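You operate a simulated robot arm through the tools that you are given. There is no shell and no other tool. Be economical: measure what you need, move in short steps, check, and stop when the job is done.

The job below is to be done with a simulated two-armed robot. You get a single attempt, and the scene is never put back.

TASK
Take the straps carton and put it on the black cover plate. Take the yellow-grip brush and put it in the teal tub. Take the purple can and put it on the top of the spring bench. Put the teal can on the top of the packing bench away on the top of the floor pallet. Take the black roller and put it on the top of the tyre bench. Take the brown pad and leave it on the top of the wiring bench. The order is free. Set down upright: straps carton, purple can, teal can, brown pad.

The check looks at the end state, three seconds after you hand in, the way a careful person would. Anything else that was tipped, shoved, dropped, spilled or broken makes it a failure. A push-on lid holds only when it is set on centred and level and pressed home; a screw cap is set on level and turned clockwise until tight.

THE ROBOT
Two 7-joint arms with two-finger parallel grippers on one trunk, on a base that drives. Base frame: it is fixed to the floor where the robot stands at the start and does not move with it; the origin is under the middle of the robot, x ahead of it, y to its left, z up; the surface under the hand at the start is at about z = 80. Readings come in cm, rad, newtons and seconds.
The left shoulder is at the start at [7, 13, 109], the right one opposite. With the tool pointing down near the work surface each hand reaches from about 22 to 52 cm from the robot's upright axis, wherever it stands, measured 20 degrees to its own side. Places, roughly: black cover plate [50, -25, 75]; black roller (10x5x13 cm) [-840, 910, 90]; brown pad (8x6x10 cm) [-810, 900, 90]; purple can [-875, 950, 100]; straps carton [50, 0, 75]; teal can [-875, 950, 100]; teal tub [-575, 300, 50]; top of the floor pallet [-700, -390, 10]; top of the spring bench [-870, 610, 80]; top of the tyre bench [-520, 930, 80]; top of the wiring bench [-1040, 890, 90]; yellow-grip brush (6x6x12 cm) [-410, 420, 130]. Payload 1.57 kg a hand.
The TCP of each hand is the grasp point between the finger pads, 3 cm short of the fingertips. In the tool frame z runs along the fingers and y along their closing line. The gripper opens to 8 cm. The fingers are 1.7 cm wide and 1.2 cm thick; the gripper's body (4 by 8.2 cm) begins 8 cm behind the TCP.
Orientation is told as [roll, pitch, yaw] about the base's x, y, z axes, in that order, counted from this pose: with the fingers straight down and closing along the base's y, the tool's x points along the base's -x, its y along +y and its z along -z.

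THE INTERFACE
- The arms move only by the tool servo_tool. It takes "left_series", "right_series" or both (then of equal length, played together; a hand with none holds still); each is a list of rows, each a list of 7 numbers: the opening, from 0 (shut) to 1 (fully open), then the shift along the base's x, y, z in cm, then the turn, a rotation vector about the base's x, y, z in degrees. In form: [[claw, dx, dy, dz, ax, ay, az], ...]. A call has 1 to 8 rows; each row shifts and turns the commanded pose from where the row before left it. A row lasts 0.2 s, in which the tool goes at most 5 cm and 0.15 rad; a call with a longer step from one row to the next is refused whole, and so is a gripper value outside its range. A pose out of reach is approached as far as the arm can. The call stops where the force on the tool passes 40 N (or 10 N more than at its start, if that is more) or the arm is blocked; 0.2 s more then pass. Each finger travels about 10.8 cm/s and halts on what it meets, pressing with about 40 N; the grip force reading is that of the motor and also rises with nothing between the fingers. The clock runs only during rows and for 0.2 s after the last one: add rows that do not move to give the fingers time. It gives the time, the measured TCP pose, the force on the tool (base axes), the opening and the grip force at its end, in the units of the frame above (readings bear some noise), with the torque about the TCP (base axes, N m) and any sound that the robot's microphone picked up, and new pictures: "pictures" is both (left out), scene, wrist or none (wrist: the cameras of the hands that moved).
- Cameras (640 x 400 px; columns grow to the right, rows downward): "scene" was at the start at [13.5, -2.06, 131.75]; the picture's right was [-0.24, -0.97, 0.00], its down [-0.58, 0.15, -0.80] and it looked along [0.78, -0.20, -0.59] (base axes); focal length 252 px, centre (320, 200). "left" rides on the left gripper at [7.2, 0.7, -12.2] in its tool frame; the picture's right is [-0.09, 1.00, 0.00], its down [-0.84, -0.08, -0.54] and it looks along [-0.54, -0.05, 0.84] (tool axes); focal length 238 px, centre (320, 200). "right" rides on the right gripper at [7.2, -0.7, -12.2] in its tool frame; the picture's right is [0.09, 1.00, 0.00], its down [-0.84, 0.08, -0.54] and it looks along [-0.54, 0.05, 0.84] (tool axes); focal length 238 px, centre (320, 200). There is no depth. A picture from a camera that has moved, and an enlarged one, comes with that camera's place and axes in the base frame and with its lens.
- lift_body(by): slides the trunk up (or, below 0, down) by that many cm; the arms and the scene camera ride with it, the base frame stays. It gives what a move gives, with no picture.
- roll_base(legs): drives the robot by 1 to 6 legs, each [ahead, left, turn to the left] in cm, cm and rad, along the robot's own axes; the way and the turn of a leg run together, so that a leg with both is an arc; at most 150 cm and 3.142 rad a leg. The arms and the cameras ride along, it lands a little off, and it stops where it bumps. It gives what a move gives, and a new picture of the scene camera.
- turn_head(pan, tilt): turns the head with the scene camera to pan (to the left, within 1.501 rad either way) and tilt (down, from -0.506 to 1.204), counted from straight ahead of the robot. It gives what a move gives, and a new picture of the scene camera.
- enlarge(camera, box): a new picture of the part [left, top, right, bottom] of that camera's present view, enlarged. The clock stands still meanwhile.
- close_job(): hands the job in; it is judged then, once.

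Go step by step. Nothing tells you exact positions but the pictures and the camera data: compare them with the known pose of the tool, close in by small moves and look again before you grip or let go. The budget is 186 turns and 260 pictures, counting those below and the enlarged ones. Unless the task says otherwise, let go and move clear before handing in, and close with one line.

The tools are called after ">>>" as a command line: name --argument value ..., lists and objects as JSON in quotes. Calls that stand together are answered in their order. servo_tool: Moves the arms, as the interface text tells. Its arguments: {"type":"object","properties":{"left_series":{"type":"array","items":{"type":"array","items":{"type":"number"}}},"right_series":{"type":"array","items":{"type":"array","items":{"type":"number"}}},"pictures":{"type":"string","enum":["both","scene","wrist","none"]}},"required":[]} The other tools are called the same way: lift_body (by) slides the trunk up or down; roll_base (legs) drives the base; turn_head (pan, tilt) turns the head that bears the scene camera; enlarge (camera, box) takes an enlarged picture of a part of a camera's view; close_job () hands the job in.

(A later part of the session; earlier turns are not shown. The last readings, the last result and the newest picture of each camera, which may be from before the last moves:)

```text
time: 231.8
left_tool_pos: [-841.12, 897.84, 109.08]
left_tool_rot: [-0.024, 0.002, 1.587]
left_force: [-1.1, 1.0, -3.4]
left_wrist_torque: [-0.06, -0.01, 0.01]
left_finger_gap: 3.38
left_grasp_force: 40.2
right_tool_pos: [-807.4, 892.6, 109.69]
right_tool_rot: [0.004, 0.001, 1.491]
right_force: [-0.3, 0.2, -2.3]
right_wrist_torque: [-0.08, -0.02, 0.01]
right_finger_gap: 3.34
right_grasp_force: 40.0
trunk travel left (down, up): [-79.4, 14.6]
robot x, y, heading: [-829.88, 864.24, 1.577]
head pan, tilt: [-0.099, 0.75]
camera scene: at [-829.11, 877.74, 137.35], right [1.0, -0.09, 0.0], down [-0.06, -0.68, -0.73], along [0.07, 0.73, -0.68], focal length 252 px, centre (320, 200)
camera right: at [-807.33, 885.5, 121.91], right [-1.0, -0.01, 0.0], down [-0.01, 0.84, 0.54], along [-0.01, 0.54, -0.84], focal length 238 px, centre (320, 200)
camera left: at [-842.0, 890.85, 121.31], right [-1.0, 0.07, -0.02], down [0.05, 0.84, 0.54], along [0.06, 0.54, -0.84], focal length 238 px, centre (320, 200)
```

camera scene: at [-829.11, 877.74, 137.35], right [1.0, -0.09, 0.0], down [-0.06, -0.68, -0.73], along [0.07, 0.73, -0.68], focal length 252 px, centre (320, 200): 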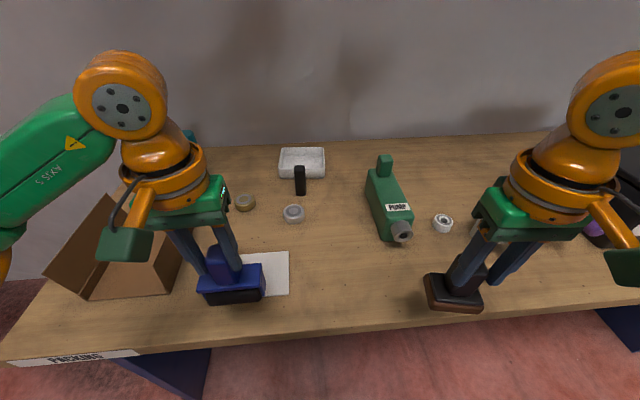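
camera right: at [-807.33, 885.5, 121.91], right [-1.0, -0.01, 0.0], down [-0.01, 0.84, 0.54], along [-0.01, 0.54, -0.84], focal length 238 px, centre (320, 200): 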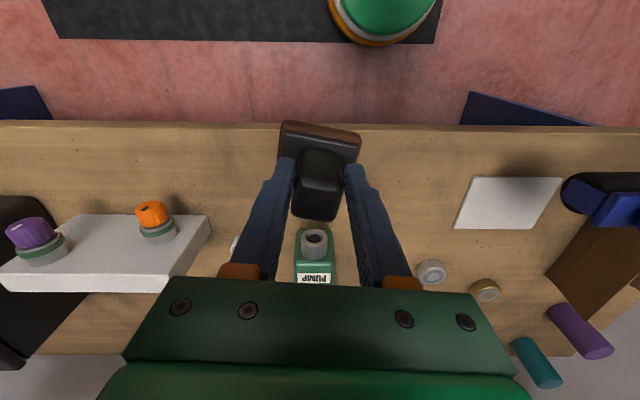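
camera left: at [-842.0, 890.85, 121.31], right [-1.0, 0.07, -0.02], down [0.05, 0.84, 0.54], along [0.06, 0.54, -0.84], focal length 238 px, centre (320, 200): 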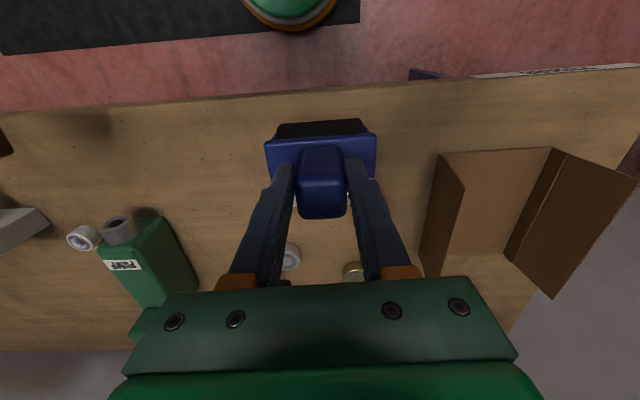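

Both held. Backing off and looking left toward the wiring bench.

>>> roll_base --legs '[[-45, 0, 0]]'

>>> turn_head --pan 1.0 --tilt 0.35

```text
time: 234.5
left_tool_pos: [-840.79, 852.82, 109.13]
left_tool_rot: [-0.025, 0.002, 1.584]
left_force: [1.0, 0.3, -3.2]
left_wrist_torque: [0.0, 0.04, 0.0]
left_finger_gap: 3.34
left_grasp_force: 39.7
right_tool_pos: [-807.18, 847.31, 109.61]
right_tool_rot: [0.001, 0.002, 1.486]
right_force: [-0.2, 0.2, -1.7]
right_wrist_torque: [-0.03, -0.02, -0.02]
right_finger_gap: 3.35
right_grasp_force: 39.8
trunk travel left (down, up): [-79.4, 14.6]
robot x, y, heading: [-829.74, 818.77, 1.569]
head pan, tilt: [-0.099, 0.75]
camera scene: at [-828.88, 832.48, 137.35], right [1.0, -0.1, 0.0], down [-0.07, -0.68, -0.73], along [0.07, 0.73, -0.68], focal length 252 px, centre (320, 200)
```

scene: 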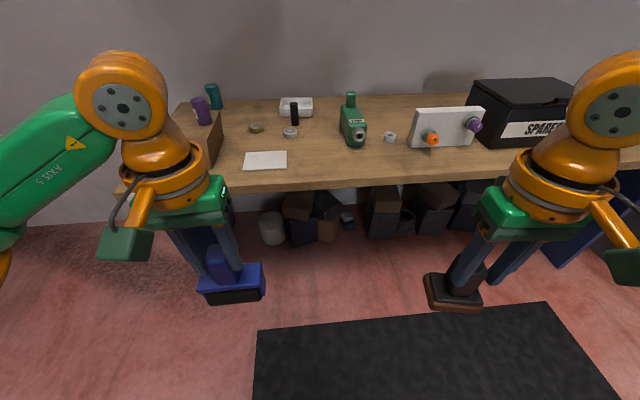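

```text
time: 235.8
left_tool_pos: [-840.74, 852.6, 109.07]
left_tool_rot: [-0.024, 0.0, 1.582]
left_force: [-0.4, -0.2, -4.5]
left_wrist_torque: [-0.06, 0.02, -0.02]
left_finger_gap: 3.35
left_grasp_force: 39.9
right_tool_pos: [-807.06, 847.14, 109.69]
right_tool_rot: [0.002, 0.0, 1.486]
right_force: [0.9, -0.2, -2.8]
right_wrist_torque: [-0.06, 0.02, 0.03]
right_finger_gap: 3.34
right_grasp_force: 40.0
trunk travel left (down, up): [-79.4, 14.6]
robot x, y, heading: [-829.39, 818.56, 1.569]
head pan, tilt: [1.0, 0.351]
camera scene: at [-837.53, 829.08, 140.93], right [0.54, 0.84, 0.0], down [0.29, -0.19, -0.94], along [-0.79, 0.51, -0.34], focal length 252 px, centre (320, 200)
```

scene: 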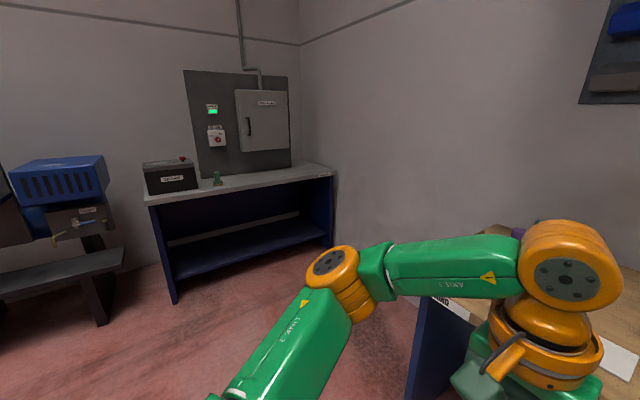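

The wiring bench runs along the -x wall, front near x≈-1030, y 819–972, with free space around y≈900. I'll turn to face it and approach.

>>> roll_base --legs '[[0, 0, 1.57], [110, -62, 0]]'

>>> turn_head --pan 0 --tilt 0.6

```text
time: 246.1
left_tool_pos: [-975.41, 867.68, 109.2]
left_tool_rot: [-0.025, -0.002, -3.113]
left_force: [0.1, -0.6, -3.7]
left_wrist_torque: [0.01, -0.06, 0.01]
left_finger_gap: 3.35
left_grasp_force: 40.4
right_tool_pos: [-970.57, 901.39, 109.72]
right_tool_rot: [0.002, 0.001, 3.076]
right_force: [-0.6, 0.4, -2.2]
right_wrist_torque: [-0.04, -0.05, -0.01]
right_finger_gap: 3.33
right_grasp_force: 40.0
trunk travel left (down, up): [-79.4, 14.6]
robot x, y, heading: [-941.63, 879.37, -3.122]
head pan, tilt: [1.0, 0.351]
camera scene: at [-951.86, 871.45, 140.94], right [-0.85, 0.52, 0.0], down [0.18, 0.29, -0.94], along [-0.49, -0.8, -0.34], focal length 252 px, centre (320, 200)
```

scene: 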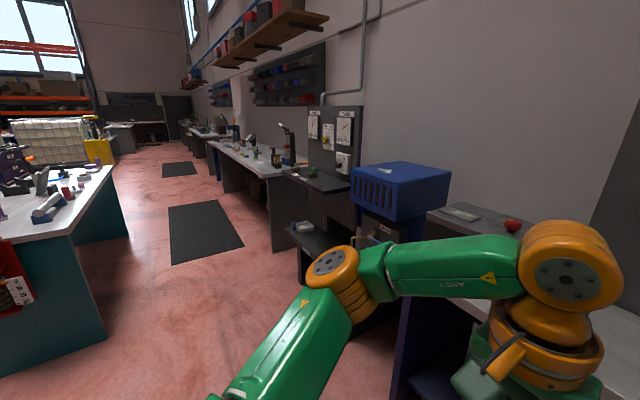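

```text
time: 247.4
left_tool_pos: [-975.53, 867.67, 109.08]
left_tool_rot: [-0.023, 0.001, -3.112]
left_force: [0.2, -1.0, -4.4]
left_wrist_torque: [0.03, -0.03, 0.0]
left_finger_gap: 3.31
left_grasp_force: 40.1
right_tool_pos: [-970.7, 901.44, 109.74]
right_tool_rot: [0.002, -0.001, 3.075]
right_force: [0.3, 0.2, -1.6]
right_wrist_torque: [0.0, -0.04, 0.01]
right_finger_gap: 3.34
right_grasp_force: 39.8
trunk travel left (down, up): [-79.4, 14.6]
robot x, y, heading: [-941.52, 879.54, -3.121]
head pan, tilt: [0.0, 0.6]
camera scene: at [-955.88, 879.23, 138.66], right [-0.02, 1.0, 0.0], down [0.57, 0.01, -0.82], along [-0.82, -0.02, -0.57], focal length 252 px, centre (320, 200)
```

scene: 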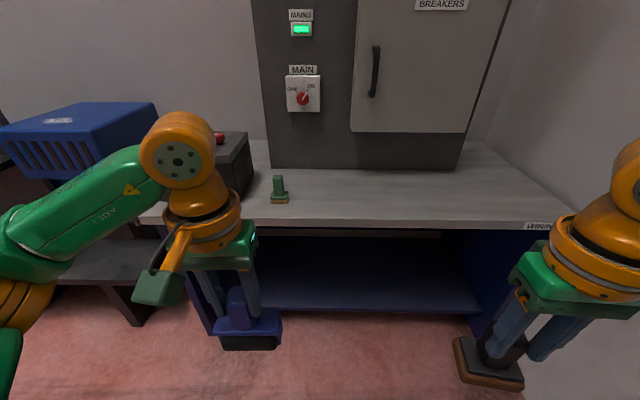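

>>> roll_base --legs '[[48, 0, 0]]'

>>> servo_tool --right_series '[[0.1, -2, 0, 0, 0, 0, 0], [0.1, 0, 0, 0, 0, 0, 0]]'

```text
time: 250.2
left_tool_pos: [-1022.48, 866.63, 109.18]
left_tool_rot: [-0.025, -0.002, -3.106]
left_force: [-0.2, 0.0, -3.5]
left_wrist_torque: [-0.01, -0.03, 0.02]
left_finger_gap: 3.34
left_grasp_force: 39.8
right_tool_pos: [-1017.6, 900.41, 109.65]
right_tool_rot: [0.002, -0.002, 3.079]
right_force: [0.1, -0.5, -2.1]
right_wrist_torque: [-0.04, -0.04, -0.01]
right_finger_gap: 3.34
right_grasp_force: 40.3
trunk travel left (down, up): [-79.4, 14.6]
robot x, y, heading: [-989.02, 878.45, -3.12]
head pan, tilt: [0.0, 0.6]
camera scene: at [-1002.78, 878.16, 138.67], right [-0.02, 1.0, 0.0], down [0.56, 0.01, -0.83], along [-0.83, -0.02, -0.56], focal length 252 px, centre (320, 200)
```

scene: 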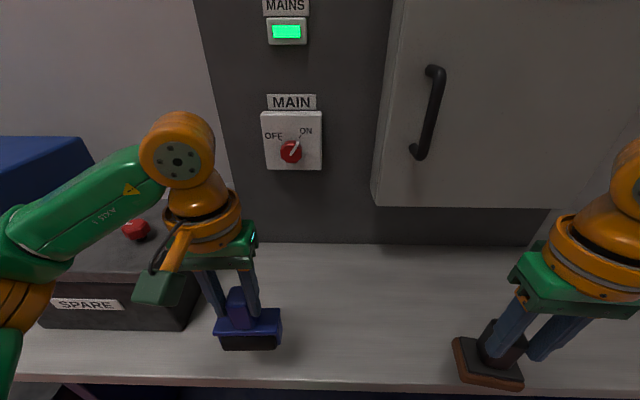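

```text
time: 250.8
left_tool_pos: [-1022.5, 866.58, 109.23]
left_tool_rot: [-0.023, 0.0, -3.105]
left_force: [-0.5, -0.8, -3.7]
left_wrist_torque: [-0.01, -0.03, 0.02]
left_finger_gap: 3.35
left_grasp_force: 40.6
right_tool_pos: [-1019.64, 900.36, 109.43]
right_tool_rot: [0.002, -0.001, 3.077]
right_force: [-0.2, -0.4, -1.8]
right_wrist_torque: [0.0, -0.04, -0.01]
right_finger_gap: 3.33
right_grasp_force: 39.8
trunk travel left (down, up): [-79.4, 14.6]
robot x, y, heading: [-988.63, 878.26, -3.115]
head pan, tilt: [0.0, 0.6]
camera scene: at [-1002.91, 878.15, 138.66], right [-0.02, 1.0, 0.0], down [0.57, 0.01, -0.82], along [-0.82, -0.02, -0.57], focal length 252 px, centre (320, 200)
camera right: at [-1012.53, 900.66, 121.85], right [0.03, -1.0, 0.0], down [-0.84, -0.02, 0.54], along [-0.54, -0.02, -0.84], focal length 238 px, centre (320, 200)
```

scene: 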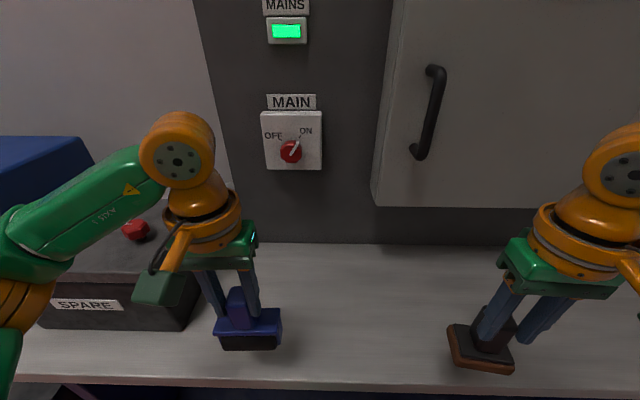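
right: 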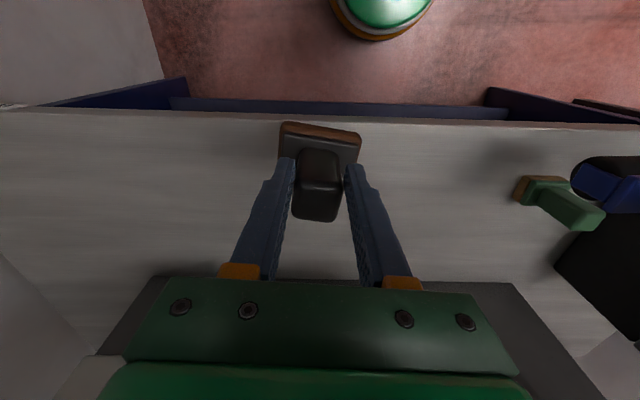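

Bench top z≈88, edge x≈-1020. Reaching over with the pad and lowering partway.

>>> servo_tool --right_series '[[0.1, -4, 0.5, -2, 0, 0, 0], [0.1, -4, 0.5, -2, 0, 0, 0], [0.1, -4, 0.5, -2, 0, 0, 0], [0.1, -1.5, 0, -2, 0, 0, 4], [0.1, 0, 0, -2, 0, 0, 0], [0.1, 0, 0, 0, 0, 0, 0]]'

```text
time: 252.2
left_tool_pos: [-1022.51, 866.59, 109.14]
left_tool_rot: [-0.025, -0.001, -3.107]
left_force: [0.5, -0.2, -3.6]
left_wrist_torque: [-0.01, -0.05, 0.01]
left_finger_gap: 3.35
left_grasp_force: 40.0
right_tool_pos: [-1033.25, 901.76, 99.67]
right_tool_rot: [0.003, 0.0, -3.134]
right_force: [0.1, -0.3, -2.3]
right_wrist_torque: [-0.01, -0.02, 0.05]
right_finger_gap: 3.33
right_grasp_force: 39.5
trunk travel left (down, up): [-79.4, 14.6]
robot x, y, heading: [-988.94, 878.34, -3.117]
head pan, tilt: [0.0, 0.6]
camera scene: at [-1002.97, 878.13, 138.65], right [-0.02, 1.0, 0.0], down [0.57, 0.01, -0.82], along [-0.82, -0.02, -0.57], focal length 252 px, centre (320, 200)
camera right: at [-1026.1, 902.65, 111.91], right [0.1, -0.99, 0.0], down [-0.84, -0.08, 0.54], along [-0.54, -0.06, -0.84], focal length 238 px, centre (320, 200)
```

scene: 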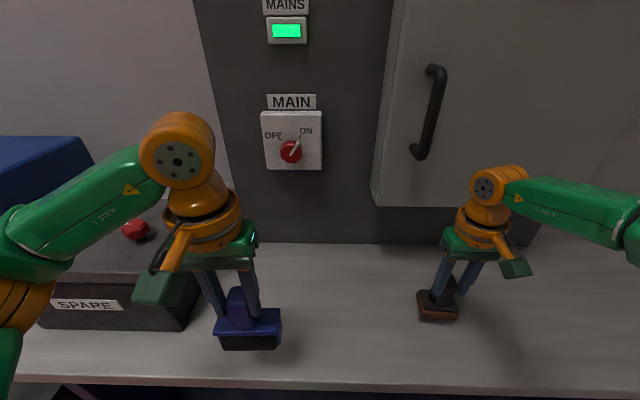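
right: 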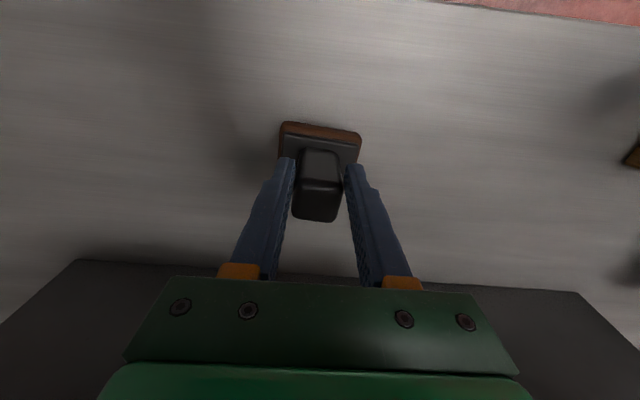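

Lowering in small steps to contact.

>>> servo_tool --right_series '[[0.1, 0, 0, -1.5, 0, 0, 0], [0.1, 0, 0, -0.7, 0, 0, 0], [0.1, 0, 0, 0, 0, 0, 0]]' --pictures "none"

>>> servo_tool --right_series '[[0.1, 0, 0, -0.4, 0, 0, 0], [0.1, 0, 0, -0.4, 0, 0, 0], [0.1, 0, 0, -0.4, 0, 0, 0], [0.1, 0, 0, 0, 0, 0, 0]]' --pictures "both"

```text
time: 253.0
left_tool_pos: [-1022.56, 866.52, 109.09]
left_tool_rot: [-0.024, -0.001, -3.107]
left_force: [-0.8, 0.3, -3.8]
left_wrist_torque: [-0.01, -0.05, 0.04]
left_finger_gap: 3.35
left_grasp_force: 40.1
right_tool_pos: [-1033.26, 901.8, 97.54]
right_tool_rot: [0.002, 0.0, -3.134]
right_force: [0.2, 0.4, -2.9]
right_wrist_torque: [0.01, -0.01, 0.02]
right_finger_gap: 3.33
right_grasp_force: 40.2
trunk travel left (down, up): [-79.4, 14.6]
robot x, y, heading: [-989.22, 878.61, -3.116]
head pan, tilt: [0.0, 0.6]
```

```text
time: 254.0
left_tool_pos: [-1022.44, 866.53, 109.24]
left_tool_rot: [-0.024, -0.003, -3.107]
left_force: [0.7, 0.1, -4.9]
left_wrist_torque: [0.0, -0.05, -0.03]
left_finger_gap: 3.35
left_grasp_force: 40.6
right_tool_pos: [-1033.24, 901.83, 96.55]
right_tool_rot: [0.0, -0.004, -3.135]
right_force: [-0.6, 0.4, 7.7]
right_wrist_torque: [0.28, 0.34, -0.02]
right_finger_gap: 3.33
right_grasp_force: 39.9
trunk travel left (down, up): [-79.4, 14.6]
robot x, y, heading: [-989.02, 877.9, -3.117]
head pan, tilt: [0.0, 0.6]
camera scene: at [-1002.76, 878.04, 138.69], right [-0.02, 1.0, 0.0], down [0.56, 0.01, -0.83], along [-0.83, -0.02, -0.56], focal length 252 px, centre (320, 200)
camera right: at [-1025.96, 902.62, 108.68], right [0.1, -1.0, 0.0], down [-0.83, -0.08, 0.54], along [-0.54, -0.05, -0.84], focal length 238 px, centre (320, 200)
```

scene: 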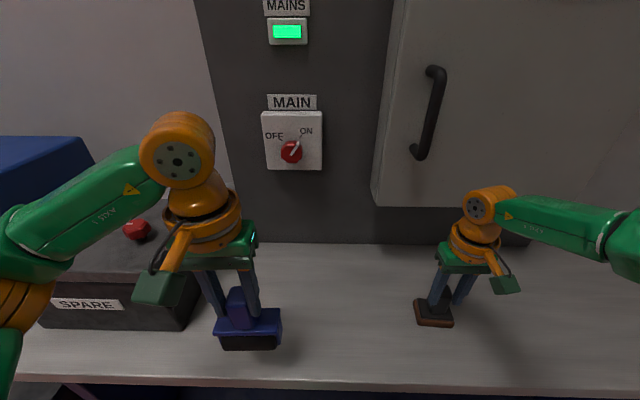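
right: 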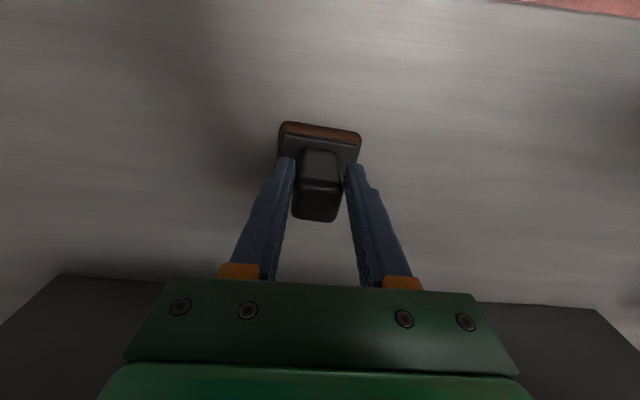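

>>> servo_tool --right_series '[[0.1, 0, 0, -0.15, 0, 0, 0], [0.4, 0, 0, 0, 0, 0, 0], [0.7, 0, 0, 0, 0, 0, 0], [0.7, 0, 0, 0, 0, 0, 0], [0.7, 0, 0, 3, 0, 0, 0], [0.7, 0, 0, 4, 0, 0, 0], [0.7, 3, 0, 3, 0, 0, 0], [0.7, 4, 0, 0, 0, 0, 0]]'

```text
time: 255.8
left_tool_pos: [-1022.26, 866.51, 109.35]
left_tool_rot: [-0.023, -0.005, -3.106]
left_force: [-0.8, 0.3, -2.4]
left_wrist_torque: [0.0, -0.02, 0.02]
left_finger_gap: 3.37
left_grasp_force: 40.5
right_tool_pos: [-1025.84, 901.69, 106.2]
right_tool_rot: [0.002, -0.002, -3.135]
right_force: [-0.2, 0.2, 1.4]
right_wrist_torque: [-0.03, 0.04, 0.0]
right_finger_gap: 5.62
right_grasp_force: 0.1
trunk travel left (down, up): [-79.4, 14.6]
robot x, y, heading: [-989.03, 878.48, -3.117]
head pan, tilt: [0.0, 0.6]
camera scene: at [-1002.64, 878.2, 138.69], right [-0.02, 1.0, 0.0], down [0.56, 0.01, -0.83], along [-0.83, -0.02, -0.56], focal length 252 px, centre (320, 200)
camera right: at [-1018.7, 902.6, 118.42], right [0.1, -1.0, 0.0], down [-0.83, -0.08, 0.54], along [-0.54, -0.06, -0.84], focal length 238 px, centre (320, 200)
```

scene: 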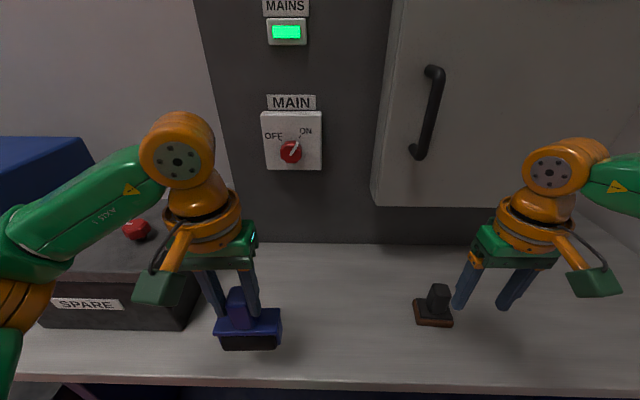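
right: 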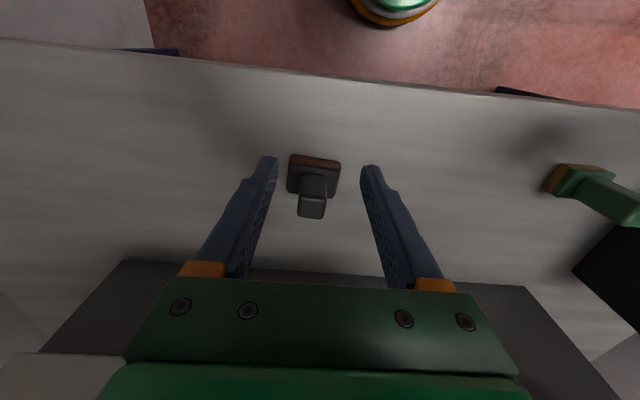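

The pad stands on the wiring bench. Next I'll back away and turn toward the packing bench's left end to take the purple can with the right hand.

>>> servo_tool --right_series '[[0.9, 2, 0, 4, 0, 0, 0], [0.9, 2, 0, 4, 0, 0, 0], [0.9, 2, 0, 2, 0, 0, 0], [0.9, 0, 0, 0, 0, 0, 0]]' --pictures "none"

>>> roll_base --legs '[[-55, 0, 0], [0, 0, -2.26]]'

>>> turn_head --pan -0.2 --tilt 0.5

```text
time: 256.8
left_tool_pos: [-1022.62, 866.52, 109.18]
left_tool_rot: [-0.025, -0.001, -3.105]
left_force: [0.0, -0.1, -2.8]
left_wrist_torque: [-0.03, -0.08, -0.01]
left_finger_gap: 3.34
left_grasp_force: 40.0
right_tool_pos: [-1020.22, 901.77, 116.25]
right_tool_rot: [0.001, 0.001, -3.136]
right_force: [0.1, -0.4, 0.3]
right_wrist_torque: [-0.03, -0.04, 0.0]
right_finger_gap: 7.19
right_grasp_force: 0.0
trunk travel left (down, up): [-79.4, 14.6]
robot x, y, heading: [-988.77, 877.83, -3.113]
head pan, tilt: [0.0, 0.6]
```

```text
time: 265.4
left_tool_pos: [-921.58, 913.26, 109.2]
left_tool_rot: [-0.025, -0.001, 0.917]
left_force: [0.0, -0.2, -4.6]
left_wrist_torque: [-0.06, 0.08, 0.01]
left_finger_gap: 3.34
left_grasp_force: 40.0
right_tool_pos: [-895.64, 888.97, 116.26]
right_tool_rot: [0.002, 0.0, 0.889]
right_force: [-0.9, -0.1, -0.5]
right_wrist_torque: [0.01, 0.02, 0.01]
right_finger_gap: 7.22
right_grasp_force: 0.2
trunk travel left (down, up): [-79.4, 14.6]
robot x, y, heading: [-933.25, 879.47, 0.906]
head pan, tilt: [0.0, 0.6]
camera scene: at [-925.09, 890.87, 138.66], right [0.79, -0.62, 0.0], down [-0.35, -0.45, -0.82], along [0.51, 0.65, -0.57], focal length 252 px, centre (320, 200)
```

scene: 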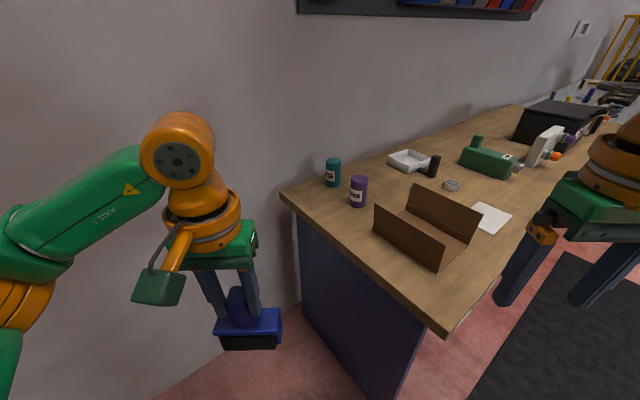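

```text
time: 266.1
left_tool_pos: [-921.51, 913.14, 109.26]
left_tool_rot: [-0.025, 0.0, 0.919]
left_force: [-0.7, -1.0, -3.6]
left_wrist_torque: [-0.03, 0.01, 0.04]
left_finger_gap: 3.35
left_grasp_force: 39.8
right_tool_pos: [-895.62, 889.11, 116.04]
right_tool_rot: [0.001, -0.002, 0.89]
right_force: [0.3, -0.4, -0.5]
right_wrist_torque: [-0.01, 0.03, 0.01]
right_finger_gap: 7.21
right_grasp_force: 0.0
trunk travel left (down, up): [-79.4, 14.6]
robot x, y, heading: [-933.61, 879.43, 0.907]
head pan, tilt: [-0.201, 0.499]
camera scene: at [-923.61, 889.79, 139.56], right [0.65, -0.76, 0.0], down [-0.36, -0.31, -0.88], along [0.67, 0.57, -0.48], focal length 252 px, centre (320, 200)
```

scene: 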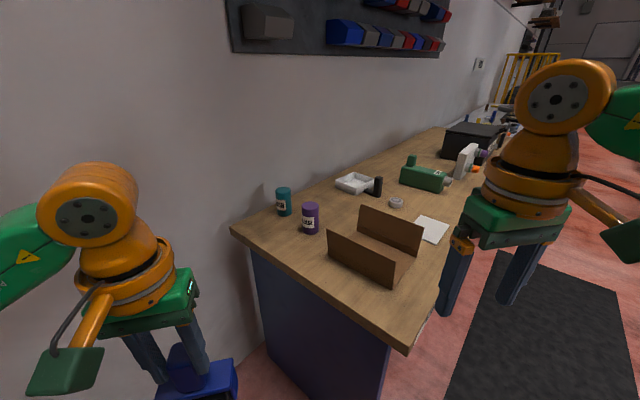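

Purple can ≈(-870, 940), teal ≈(-867, 957), both about 11 tall and 6 wide. Moving in diagonally beside the bench end.

>>> roll_base --legs '[[35, -4, 0.04]]'

>>> servo_tool --right_series '[[1, 0, 4, -2, 0, 0, 0], [1, 0, 4, -2, 0, 0, 0], [1, 0, 4, -1, 0, 0, 0], [1, 0, 4, -1, 0, 0, 0], [1, 0, 0, 0, 0, 0, 0]]'

```text
time: 268.4
left_tool_pos: [-898.53, 939.1, 109.21]
left_tool_rot: [-0.026, -0.002, 0.953]
left_force: [0.4, -0.2, -3.3]
left_wrist_torque: [-0.06, 0.0, -0.04]
left_finger_gap: 3.35
left_grasp_force: 40.1
right_tool_pos: [-871.95, 915.75, 116.19]
right_tool_rot: [0.001, -0.001, 0.924]
right_force: [0.3, 0.4, 0.6]
right_wrist_torque: [0.03, 0.0, -0.04]
right_finger_gap: 7.2
right_grasp_force: 0.1
trunk travel left (down, up): [-79.4, 14.6]
robot x, y, heading: [-909.25, 905.47, 0.944]
head pan, tilt: [-0.201, 0.499]
camera scene: at [-899.83, 915.61, 139.59], right [0.68, -0.74, 0.0], down [-0.35, -0.32, -0.88], along [0.65, 0.59, -0.48], focal length 252 px, centre (320, 200)
```

scene: 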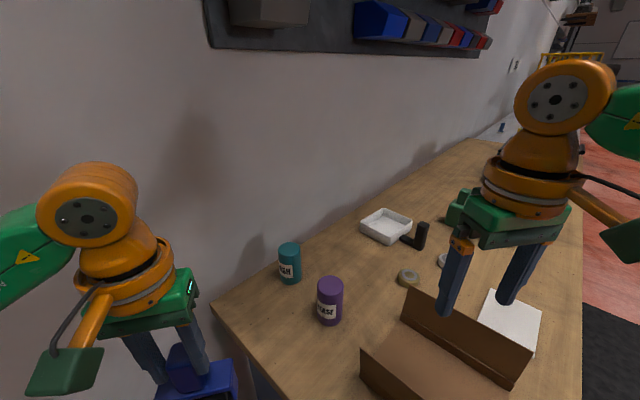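

```text
time: 269.6
left_tool_pos: [-898.39, 939.2, 109.21]
left_tool_rot: [-0.022, 0.0, 0.952]
left_force: [-0.2, -0.5, -3.0]
left_wrist_torque: [-0.07, 0.0, -0.01]
left_finger_gap: 3.35
left_grasp_force: 39.9
right_tool_pos: [-869.53, 927.62, 109.84]
right_tool_rot: [0.002, 0.0, 0.924]
right_force: [0.0, -0.8, 0.3]
right_wrist_torque: [0.04, 0.0, 0.01]
right_finger_gap: 8.02
right_grasp_force: 0.1
right hand out of reach, approached as far as the arm can: row 3, 4
trunk travel left (down, up): [-79.4, 14.6]
robot x, y, heading: [-909.2, 905.42, 0.943]
head pan, tilt: [-0.201, 0.499]
camera scene: at [-899.62, 915.83, 139.56], right [0.68, -0.74, 0.0], down [-0.35, -0.32, -0.88], along [0.65, 0.59, -0.48], focal length 252 px, centre (320, 200)
camera right: at [-873.37, 921.67, 122.17], right [-0.85, 0.53, 0.0], down [0.44, 0.71, 0.54], along [0.28, 0.46, -0.84], focal length 238 px, centre (320, 200)
```

scene: 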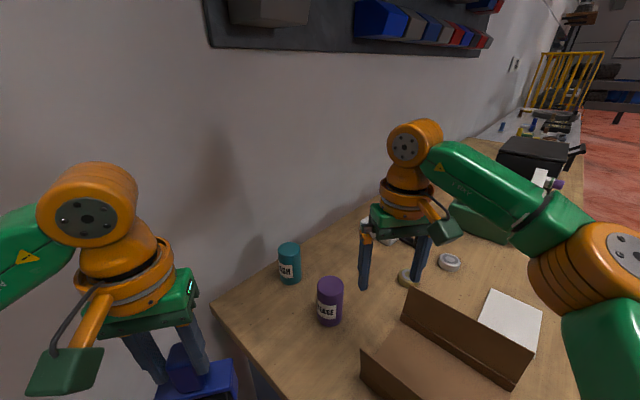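
right: 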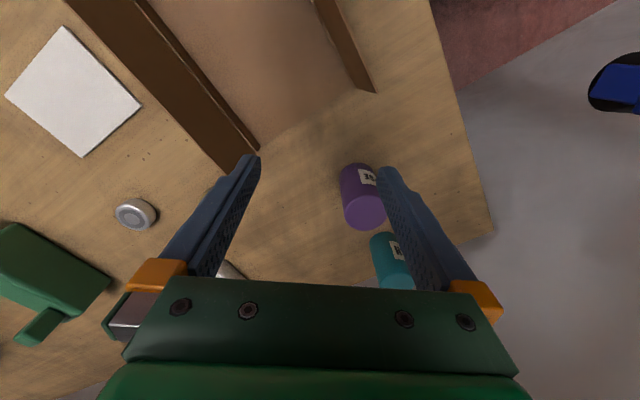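

>>> roll_base --legs '[[7.5, 5.5, 0]]'

>>> servo_tool --right_series '[[1, 0, 0.8, -1, 0, 0, 0], [1, 0, 0.8, -1, 0, 0, 0], [1, 0, 0, 0, 0, 0, 0]]' --pictures "both"

```text
time: 270.7
left_tool_pos: [-898.5, 948.0, 109.33]
left_tool_rot: [-0.019, -0.005, 0.951]
left_force: [0.3, 0.3, -4.0]
left_wrist_torque: [-0.01, -0.02, 0.01]
left_finger_gap: 3.36
left_grasp_force: 39.9
right_tool_pos: [-869.69, 936.6, 110.09]
right_tool_rot: [0.007, -0.003, 0.925]
right_force: [0.3, -0.4, -0.4]
right_wrist_torque: [0.06, -0.02, 0.01]
right_finger_gap: 8.0
right_grasp_force: 0.1
trunk travel left (down, up): [-79.4, 14.6]
robot x, y, heading: [-909.5, 914.32, 0.937]
head pan, tilt: [-0.201, 0.499]
camera scene: at [-899.65, 924.48, 139.61], right [0.68, -0.74, 0.0], down [-0.35, -0.32, -0.88], along [0.65, 0.59, -0.48], focal length 252 px, centre (320, 200)
```

scene: 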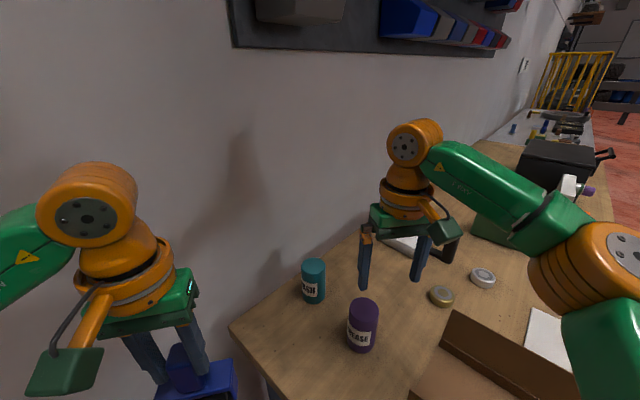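

```text
time: 271.5
left_tool_pos: [-898.46, 948.52, 109.13]
left_tool_rot: [-0.024, 0.0, 0.953]
left_force: [-0.2, -0.3, -3.4]
left_wrist_torque: [-0.01, 0.02, -0.01]
left_finger_gap: 3.34
left_grasp_force: 39.3
right_tool_pos: [-869.73, 937.84, 107.57]
right_tool_rot: [0.004, -0.001, 0.925]
right_force: [-0.5, 0.5, 0.8]
right_wrist_torque: [-0.03, 0.01, 0.02]
right_finger_gap: 8.03
right_grasp_force: 0.1
right hand out of reach, approached as far as the arm can: row 1, 2
trunk travel left (down, up): [-79.4, 14.6]
robot x, y, heading: [-909.69, 914.92, 0.945]
head pan, tilt: [-0.201, 0.499]
camera scene: at [-899.66, 925.12, 139.56], right [0.68, -0.74, 0.0], down [-0.35, -0.32, -0.88], along [0.65, 0.59, -0.48], focal length 252 px, centre (320, 200)
camera right: at [-873.5, 931.75, 119.95], right [-0.85, 0.53, 0.0], down [0.44, 0.71, 0.54], along [0.28, 0.46, -0.84], focal length 238 px, centre (320, 200)
```

scene: 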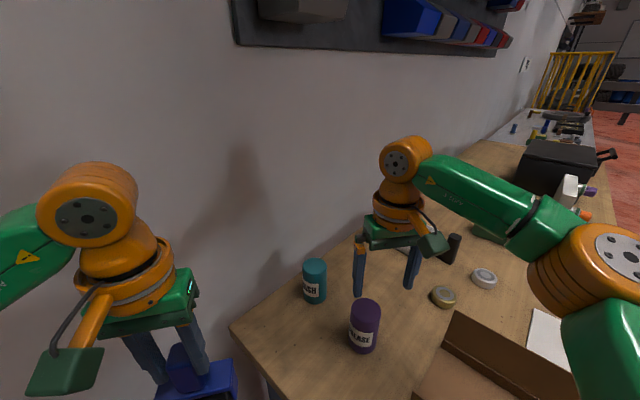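
right: 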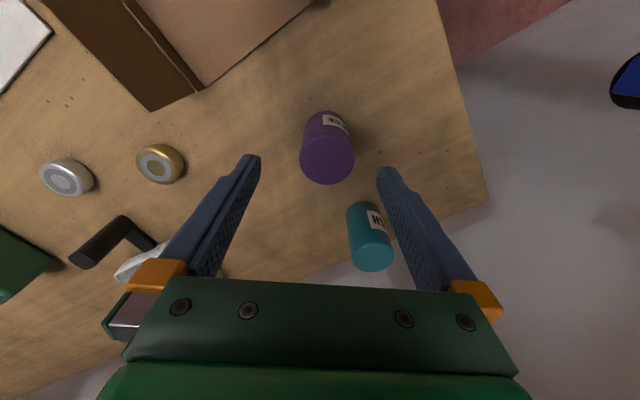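

>>> roll_base --legs '[[3.5, 2, 0]]'

>>> servo_tool --right_series '[[1, 0, 0, -1.5, 0, 0, 0], [1, 0, 0, -1.5, 0, 0, 0], [1, 0, 0, 0, 0, 0, 0]]' --pictures "wrist"

```text
time: 272.4
left_tool_pos: [-898.01, 951.72, 109.41]
left_tool_rot: [-0.022, -0.008, 0.953]
left_force: [-0.9, -0.8, -2.3]
left_wrist_torque: [-0.03, 0.0, 0.01]
left_finger_gap: 3.35
left_grasp_force: 40.0
right_tool_pos: [-869.27, 941.0, 107.92]
right_tool_rot: [0.007, -0.009, 0.924]
right_force: [0.4, -1.0, -0.1]
right_wrist_torque: [0.06, 0.0, -0.01]
right_finger_gap: 8.01
right_grasp_force: 0.1
trunk travel left (down, up): [-79.4, 14.6]
robot x, y, heading: [-909.32, 919.2, 0.944]
head pan, tilt: [-0.201, 0.499]
camera scene: at [-899.29, 928.14, 139.64], right [0.67, -0.74, 0.0], down [-0.35, -0.32, -0.88], along [0.65, 0.6, -0.47], focal length 252 px, centre (320, 200)
```

scene: 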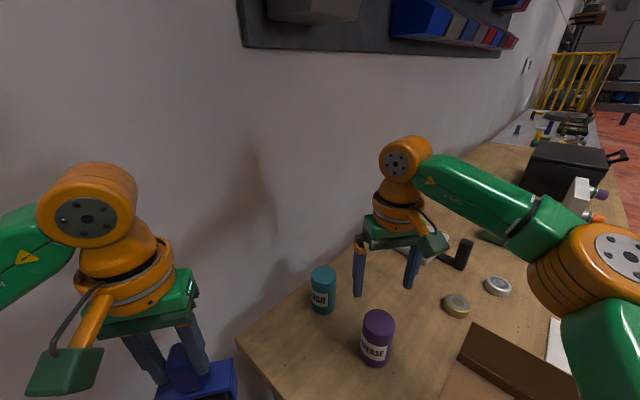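

```text
time: 273.2
left_tool_pos: [-897.91, 952.44, 109.14]
left_tool_rot: [-0.024, 0.0, 0.953]
left_force: [-0.4, 0.5, -3.1]
left_wrist_torque: [-0.05, 0.03, 0.02]
left_finger_gap: 3.38
left_grasp_force: 40.1
right_tool_pos: [-869.17, 941.77, 104.68]
right_tool_rot: [0.003, -0.003, 0.924]
right_force: [-0.5, 1.1, -0.5]
right_wrist_torque: [-0.03, 0.01, -0.01]
right_finger_gap: 8.0
right_grasp_force: 0.1
trunk travel left (down, up): [-79.4, 14.6]
robot x, y, heading: [-909.08, 918.67, 0.946]
head pan, tilt: [-0.201, 0.499]
camera right: at [-872.97, 935.69, 116.97], right [-0.85, 0.53, 0.0], down [0.44, 0.71, 0.54], along [0.28, 0.46, -0.84], focal length 238 px, centre (320, 200)
```

right: 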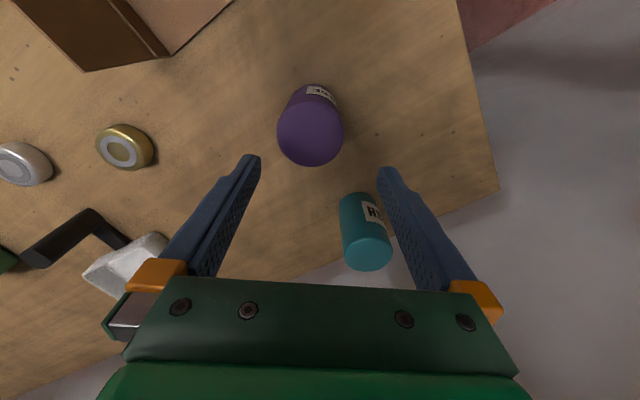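

Can centre (-869.3, 940.3). Correct by -1.5 in y, lower, and grip.

>>> servo_tool --right_series '[[1, -0.1, -1.5, 0, 0, 0, 0], [1, 0, 0, -3, 0, 0, 0], [1, 0, 0, -3, 0, 0, 0], [1, 0, 0, -3, 0, 0, 0], [1, 0, 0, 0, 0, 0, 0]]' --pictures "both"

```text
time: 274.4
left_tool_pos: [-898.01, 952.42, 109.2]
left_tool_rot: [-0.025, 0.001, 0.952]
left_force: [0.5, 0.4, -3.8]
left_wrist_torque: [-0.03, 0.03, 0.0]
left_finger_gap: 3.33
left_grasp_force: 40.2
right_tool_pos: [-869.46, 940.13, 95.77]
right_tool_rot: [0.005, -0.004, 0.922]
right_force: [-0.6, 0.0, 0.3]
right_wrist_torque: [-0.02, 0.04, -0.02]
right_finger_gap: 7.96
right_grasp_force: 0.0
trunk travel left (down, up): [-79.4, 14.6]
robot x, y, heading: [-908.8, 918.46, 0.946]
head pan, tilt: [-0.201, 0.499]
camera scene: at [-899.19, 928.96, 139.57], right [0.68, -0.74, 0.0], down [-0.35, -0.32, -0.88], along [0.65, 0.59, -0.48], focal length 252 px, centre (320, 200)
camera right: at [-873.29, 934.1, 107.97], right [-0.85, 0.53, 0.0], down [0.44, 0.71, 0.55], along [0.28, 0.46, -0.84], focal length 238 px, centre (320, 200)
```

scene: 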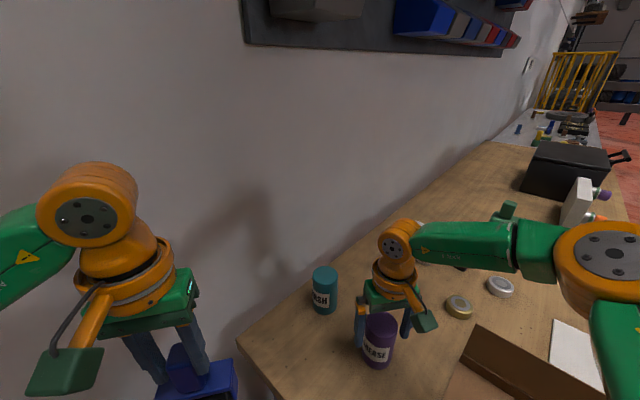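
right: 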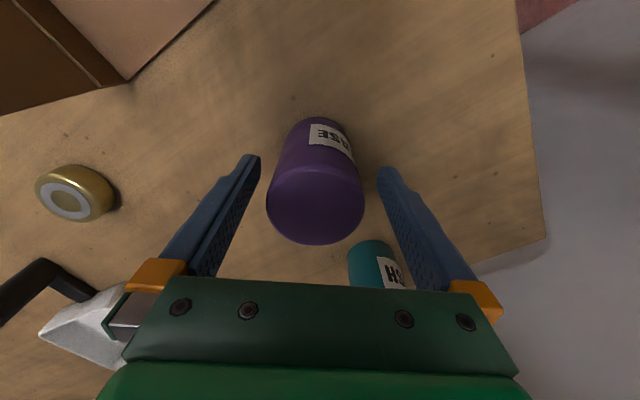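

>>> servo_tool --right_series '[[0.8, 0, 0, 0, 0, 0, 0], [0.6, 0, 0, 0, 0, 0, 0], [0.5, 0, 0, 0, 0, 0, 0], [0.4, 0, 0, 0, 0, 0, 0], [0.4, 0, 0, 2, 0, 0, 0], [0.4, 0, 0, 4, 0, 0, 0], [0.4, 0, 0, 4, 0, 0, 0], [0.4, 0, -2, 4, 0, 0, 0]]' --pictures "both"

```text
time: 276.2
left_tool_pos: [-898.03, 952.37, 109.19]
left_tool_rot: [-0.023, -0.001, 0.953]
left_force: [-0.4, -1.0, -3.3]
left_wrist_torque: [-0.03, 0.02, 0.0]
left_finger_gap: 3.35
left_grasp_force: 39.7
right_tool_pos: [-869.52, 938.14, 109.87]
right_tool_rot: [0.004, -0.003, 0.925]
right_force: [-0.4, -0.7, -2.1]
right_wrist_torque: [-0.02, 0.0, -0.02]
right_finger_gap: 5.77
right_grasp_force: 40.1
trunk travel left (down, up): [-79.4, 14.6]
robot x, y, heading: [-909.12, 918.7, 0.94]
head pan, tilt: [-0.201, 0.499]
camera scene: at [-899.22, 928.83, 139.58], right [0.68, -0.74, 0.0], down [-0.35, -0.32, -0.88], along [0.65, 0.59, -0.48], focal length 252 px, centre (320, 200)
camera right: at [-873.29, 932.05, 122.2], right [-0.85, 0.53, 0.0], down [0.44, 0.71, 0.55], along [0.29, 0.47, -0.84], focal length 238 px, centre (320, 200)
```

scene: 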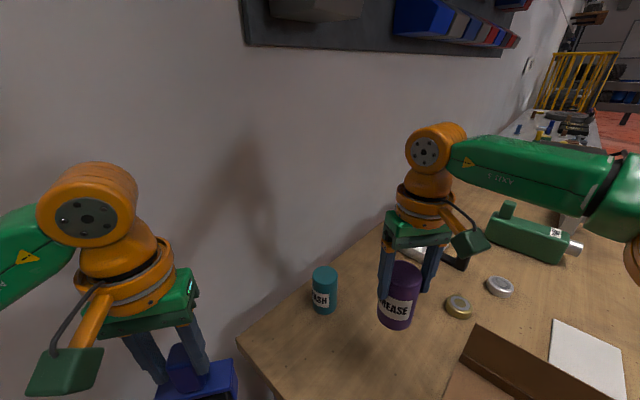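
right: 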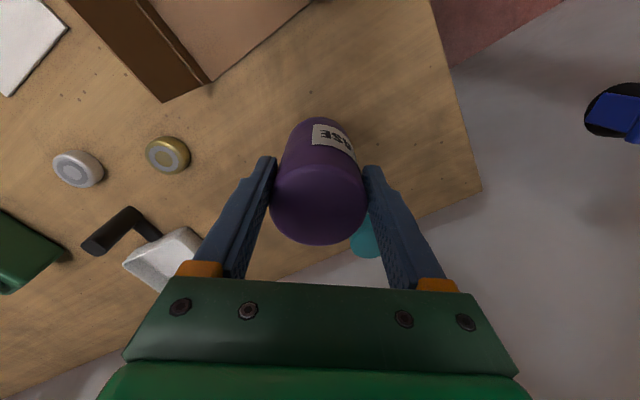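

The purple can is held. I'll lift it clear, back out, turn to face -x, and travel to the spring bench's aisle side.

>>> servo_tool --right_series '[[0.4, 0, -3, 2, 0, 0, 0], [0.4, 0, -3, 2, 0, 0, 0], [0.4, 0, -2, 2, 0, 0, 0], [0.4, 0, 0, 0, 0, 0, 0]]' --pictures "none"

>>> roll_base --legs '[[-38, 0, 0], [0, 0, 2.2], [0, 40, 0], [-126, 0, 0]]'

>>> turn_head --pan 1.1 --tilt 0.4

```text
time: 277.2
left_tool_pos: [-897.84, 952.42, 109.1]
left_tool_rot: [-0.025, 0.0, 0.952]
left_force: [-0.2, 0.4, -3.7]
left_wrist_torque: [-0.04, 0.07, 0.0]
left_finger_gap: 3.37
left_grasp_force: 39.5
right_tool_pos: [-869.19, 930.29, 115.77]
right_tool_rot: [0.005, -0.002, 0.923]
right_force: [0.7, 1.2, -3.2]
right_wrist_torque: [-0.02, -0.01, 0.04]
right_finger_gap: 5.76
right_grasp_force: 40.2
trunk travel left (down, up): [-79.4, 14.6]
robot x, y, heading: [-909.01, 918.51, 0.949]
head pan, tilt: [-0.201, 0.499]
```

```text
time: 292.7
left_tool_pos: [-843.14, 833.42, 109.17]
left_tool_rot: [-0.023, -0.001, 3.133]
left_force: [0.7, 0.0, -4.5]
left_wrist_torque: [0.02, -0.07, -0.01]
left_finger_gap: 3.35
left_grasp_force: 39.9
right_tool_pos: [-841.42, 869.67, 115.69]
right_tool_rot: [0.003, -0.002, 3.105]
right_force: [0.3, 0.5, -3.2]
right_wrist_torque: [-0.04, -0.03, 0.01]
right_finger_gap: 5.77
right_grasp_force: 40.4
trunk travel left (down, up): [-79.4, 14.6]
robot x, y, heading: [-809.16, 843.82, 3.121]
head pan, tilt: [-0.201, 0.499]
camera scene: at [-823.21, 845.97, 139.55], right [0.22, 0.98, 0.0], down [0.47, -0.1, -0.88], along [-0.86, 0.19, -0.48], focal length 252 px, centre (320, 200)
```

scene: 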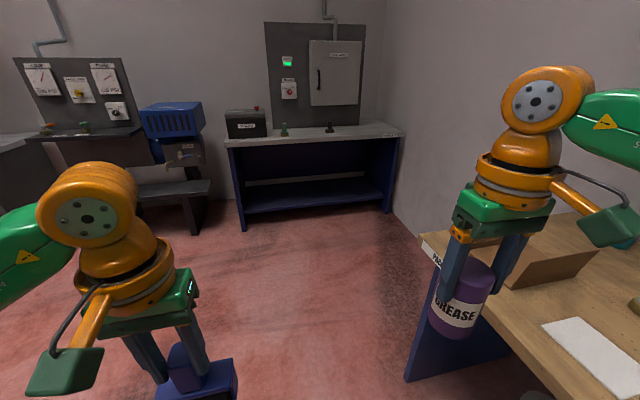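

```text
time: 294.2
left_tool_pos: [-843.11, 833.5, 109.13]
left_tool_rot: [-0.023, -0.001, 3.133]
left_force: [-0.6, 0.7, -3.3]
left_wrist_torque: [-0.05, -0.04, 0.02]
left_finger_gap: 3.35
left_grasp_force: 39.9
right_tool_pos: [-841.38, 869.53, 115.63]
right_tool_rot: [0.001, 0.0, 3.104]
right_force: [0.3, -0.6, -3.2]
right_wrist_torque: [0.0, -0.04, -0.02]
right_finger_gap: 5.78
right_grasp_force: 40.3
trunk travel left (down, up): [-79.4, 14.6]
robot x, y, heading: [-809.04, 843.64, 3.123]
head pan, tilt: [1.1, 0.4]
camera scene: at [-818.63, 835.82, 140.48], right [-0.88, 0.47, 0.0], down [0.18, 0.34, -0.92], along [-0.43, -0.81, -0.39], focal length 252 px, centre (320, 200)
```

scene: 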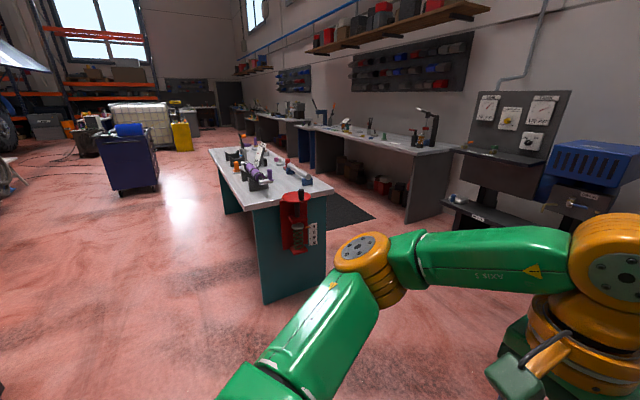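

>>> enlarge --camera "scene" --box '[195, 125, 345, 220]'

```text
4.21 times, centred on (270, 172) of scene
camera zoom: at [-818.63, 835.82, 140.48], right [-0.88, 0.47, 0.0], down [0.18, 0.34, -0.92], along [-0.43, -0.81, -0.39], focal length 1063 px, centre (530, 316)
```

zoom: 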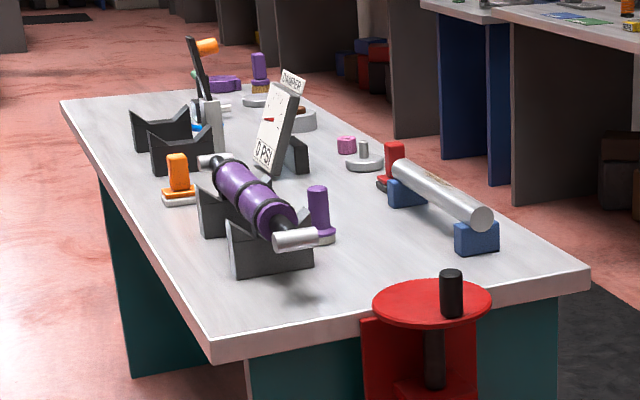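

Free strip at the spring bench's north end: x -845…-890, y 678–700. I'll tuck the left hand (roller) up and back, then slide alongside.

>>> servo_tool --left_series '[[0.2, 3, -1, 3, 0, 0, 0], [0.2, 3, -1, 3, 0, 0, 0], [0.2, 2, -1, 2, 0, 0, 0], [0.2, 0, 0, 0, 0, 0, 0]]' --pictures "none"

>>> roll_base --legs '[[0, 150, 0], [0, 19, 0.02]]'

>>> turn_head --pan -0.1 --tilt 0.75

```text
time: 295.2
left_tool_pos: [-834.99, 830.33, 117.02]
left_tool_rot: [-0.025, 0.002, 3.133]
left_force: [-0.4, -0.1, -4.3]
left_wrist_torque: [0.01, -0.11, 0.03]
left_finger_gap: 3.36
left_grasp_force: 40.0
right_tool_pos: [-841.48, 869.51, 115.73]
right_tool_rot: [0.003, -0.003, 3.103]
right_force: [-0.1, -0.2, -3.3]
right_wrist_torque: [0.0, 0.01, 0.01]
right_finger_gap: 5.76
right_grasp_force: 40.2
trunk travel left (down, up): [-79.4, 14.6]
robot x, y, heading: [-809.04, 843.23, 3.123]
head pan, tilt: [1.1, 0.4]
```

```text
time: 303.8
left_tool_pos: [-839.43, 661.11, 117.15]
left_tool_rot: [-0.022, 0.0, 3.14]
left_force: [0.7, 0.2, -4.0]
left_wrist_torque: [-0.01, -0.06, -0.03]
left_finger_gap: 3.37
left_grasp_force: 40.5
right_tool_pos: [-846.03, 700.34, 115.62]
right_tool_rot: [0.006, -0.002, 3.109]
right_force: [-0.1, 1.1, -2.8]
right_wrist_torque: [-0.01, -0.02, 0.02]
right_finger_gap: 5.77
right_grasp_force: 40.2
trunk travel left (down, up): [-79.4, 14.6]
robot x, y, heading: [-813.96, 674.37, 3.132]
head pan, tilt: [1.1, 0.4]
camera scene: at [-823.13, 666.78, 140.51], right [-0.89, 0.47, 0.0], down [0.18, 0.34, -0.92], along [-0.43, -0.82, -0.39], focal length 252 px, centre (320, 200)
```

scene: 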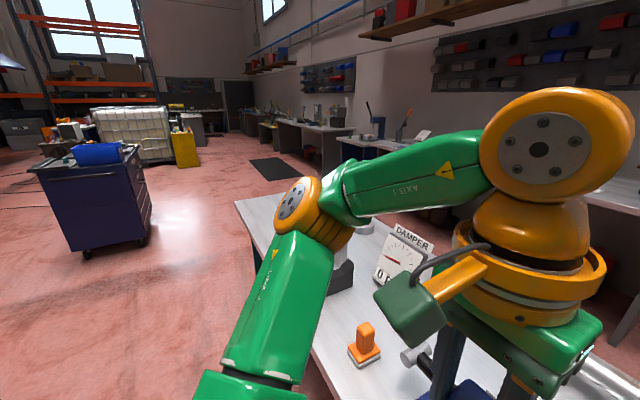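

```text
time: 305.2
left_tool_pos: [-839.55, 660.87, 117.0]
left_tool_rot: [-0.024, -0.002, 3.138]
left_force: [0.0, 0.0, -2.9]
left_wrist_torque: [-0.03, -0.03, 0.0]
left_finger_gap: 3.35
left_grasp_force: 40.3
right_tool_pos: [-846.1, 699.84, 115.65]
right_tool_rot: [0.005, -0.002, 3.111]
right_force: [1.2, 0.4, -2.4]
right_wrist_torque: [-0.03, -0.01, 0.01]
right_finger_gap: 5.77
right_grasp_force: 40.3
trunk travel left (down, up): [-79.4, 14.6]
robot x, y, heading: [-813.68, 673.83, 3.13]
head pan, tilt: [-0.099, 0.75]
camera scene: at [-827.06, 675.44, 137.37], right [0.11, 0.99, 0.0], down [0.68, -0.08, -0.73], along [-0.73, 0.08, -0.68], focal length 252 px, centre (320, 200)
```

scene: 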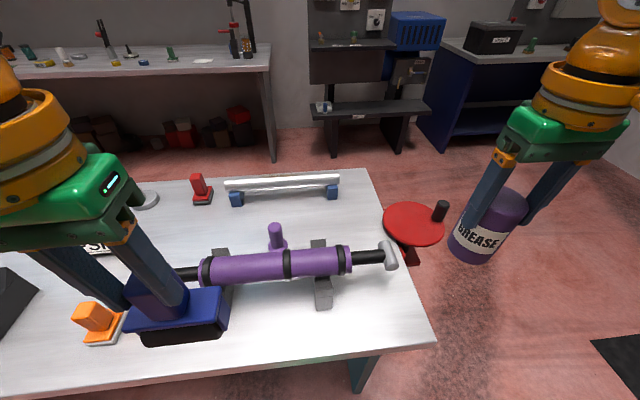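

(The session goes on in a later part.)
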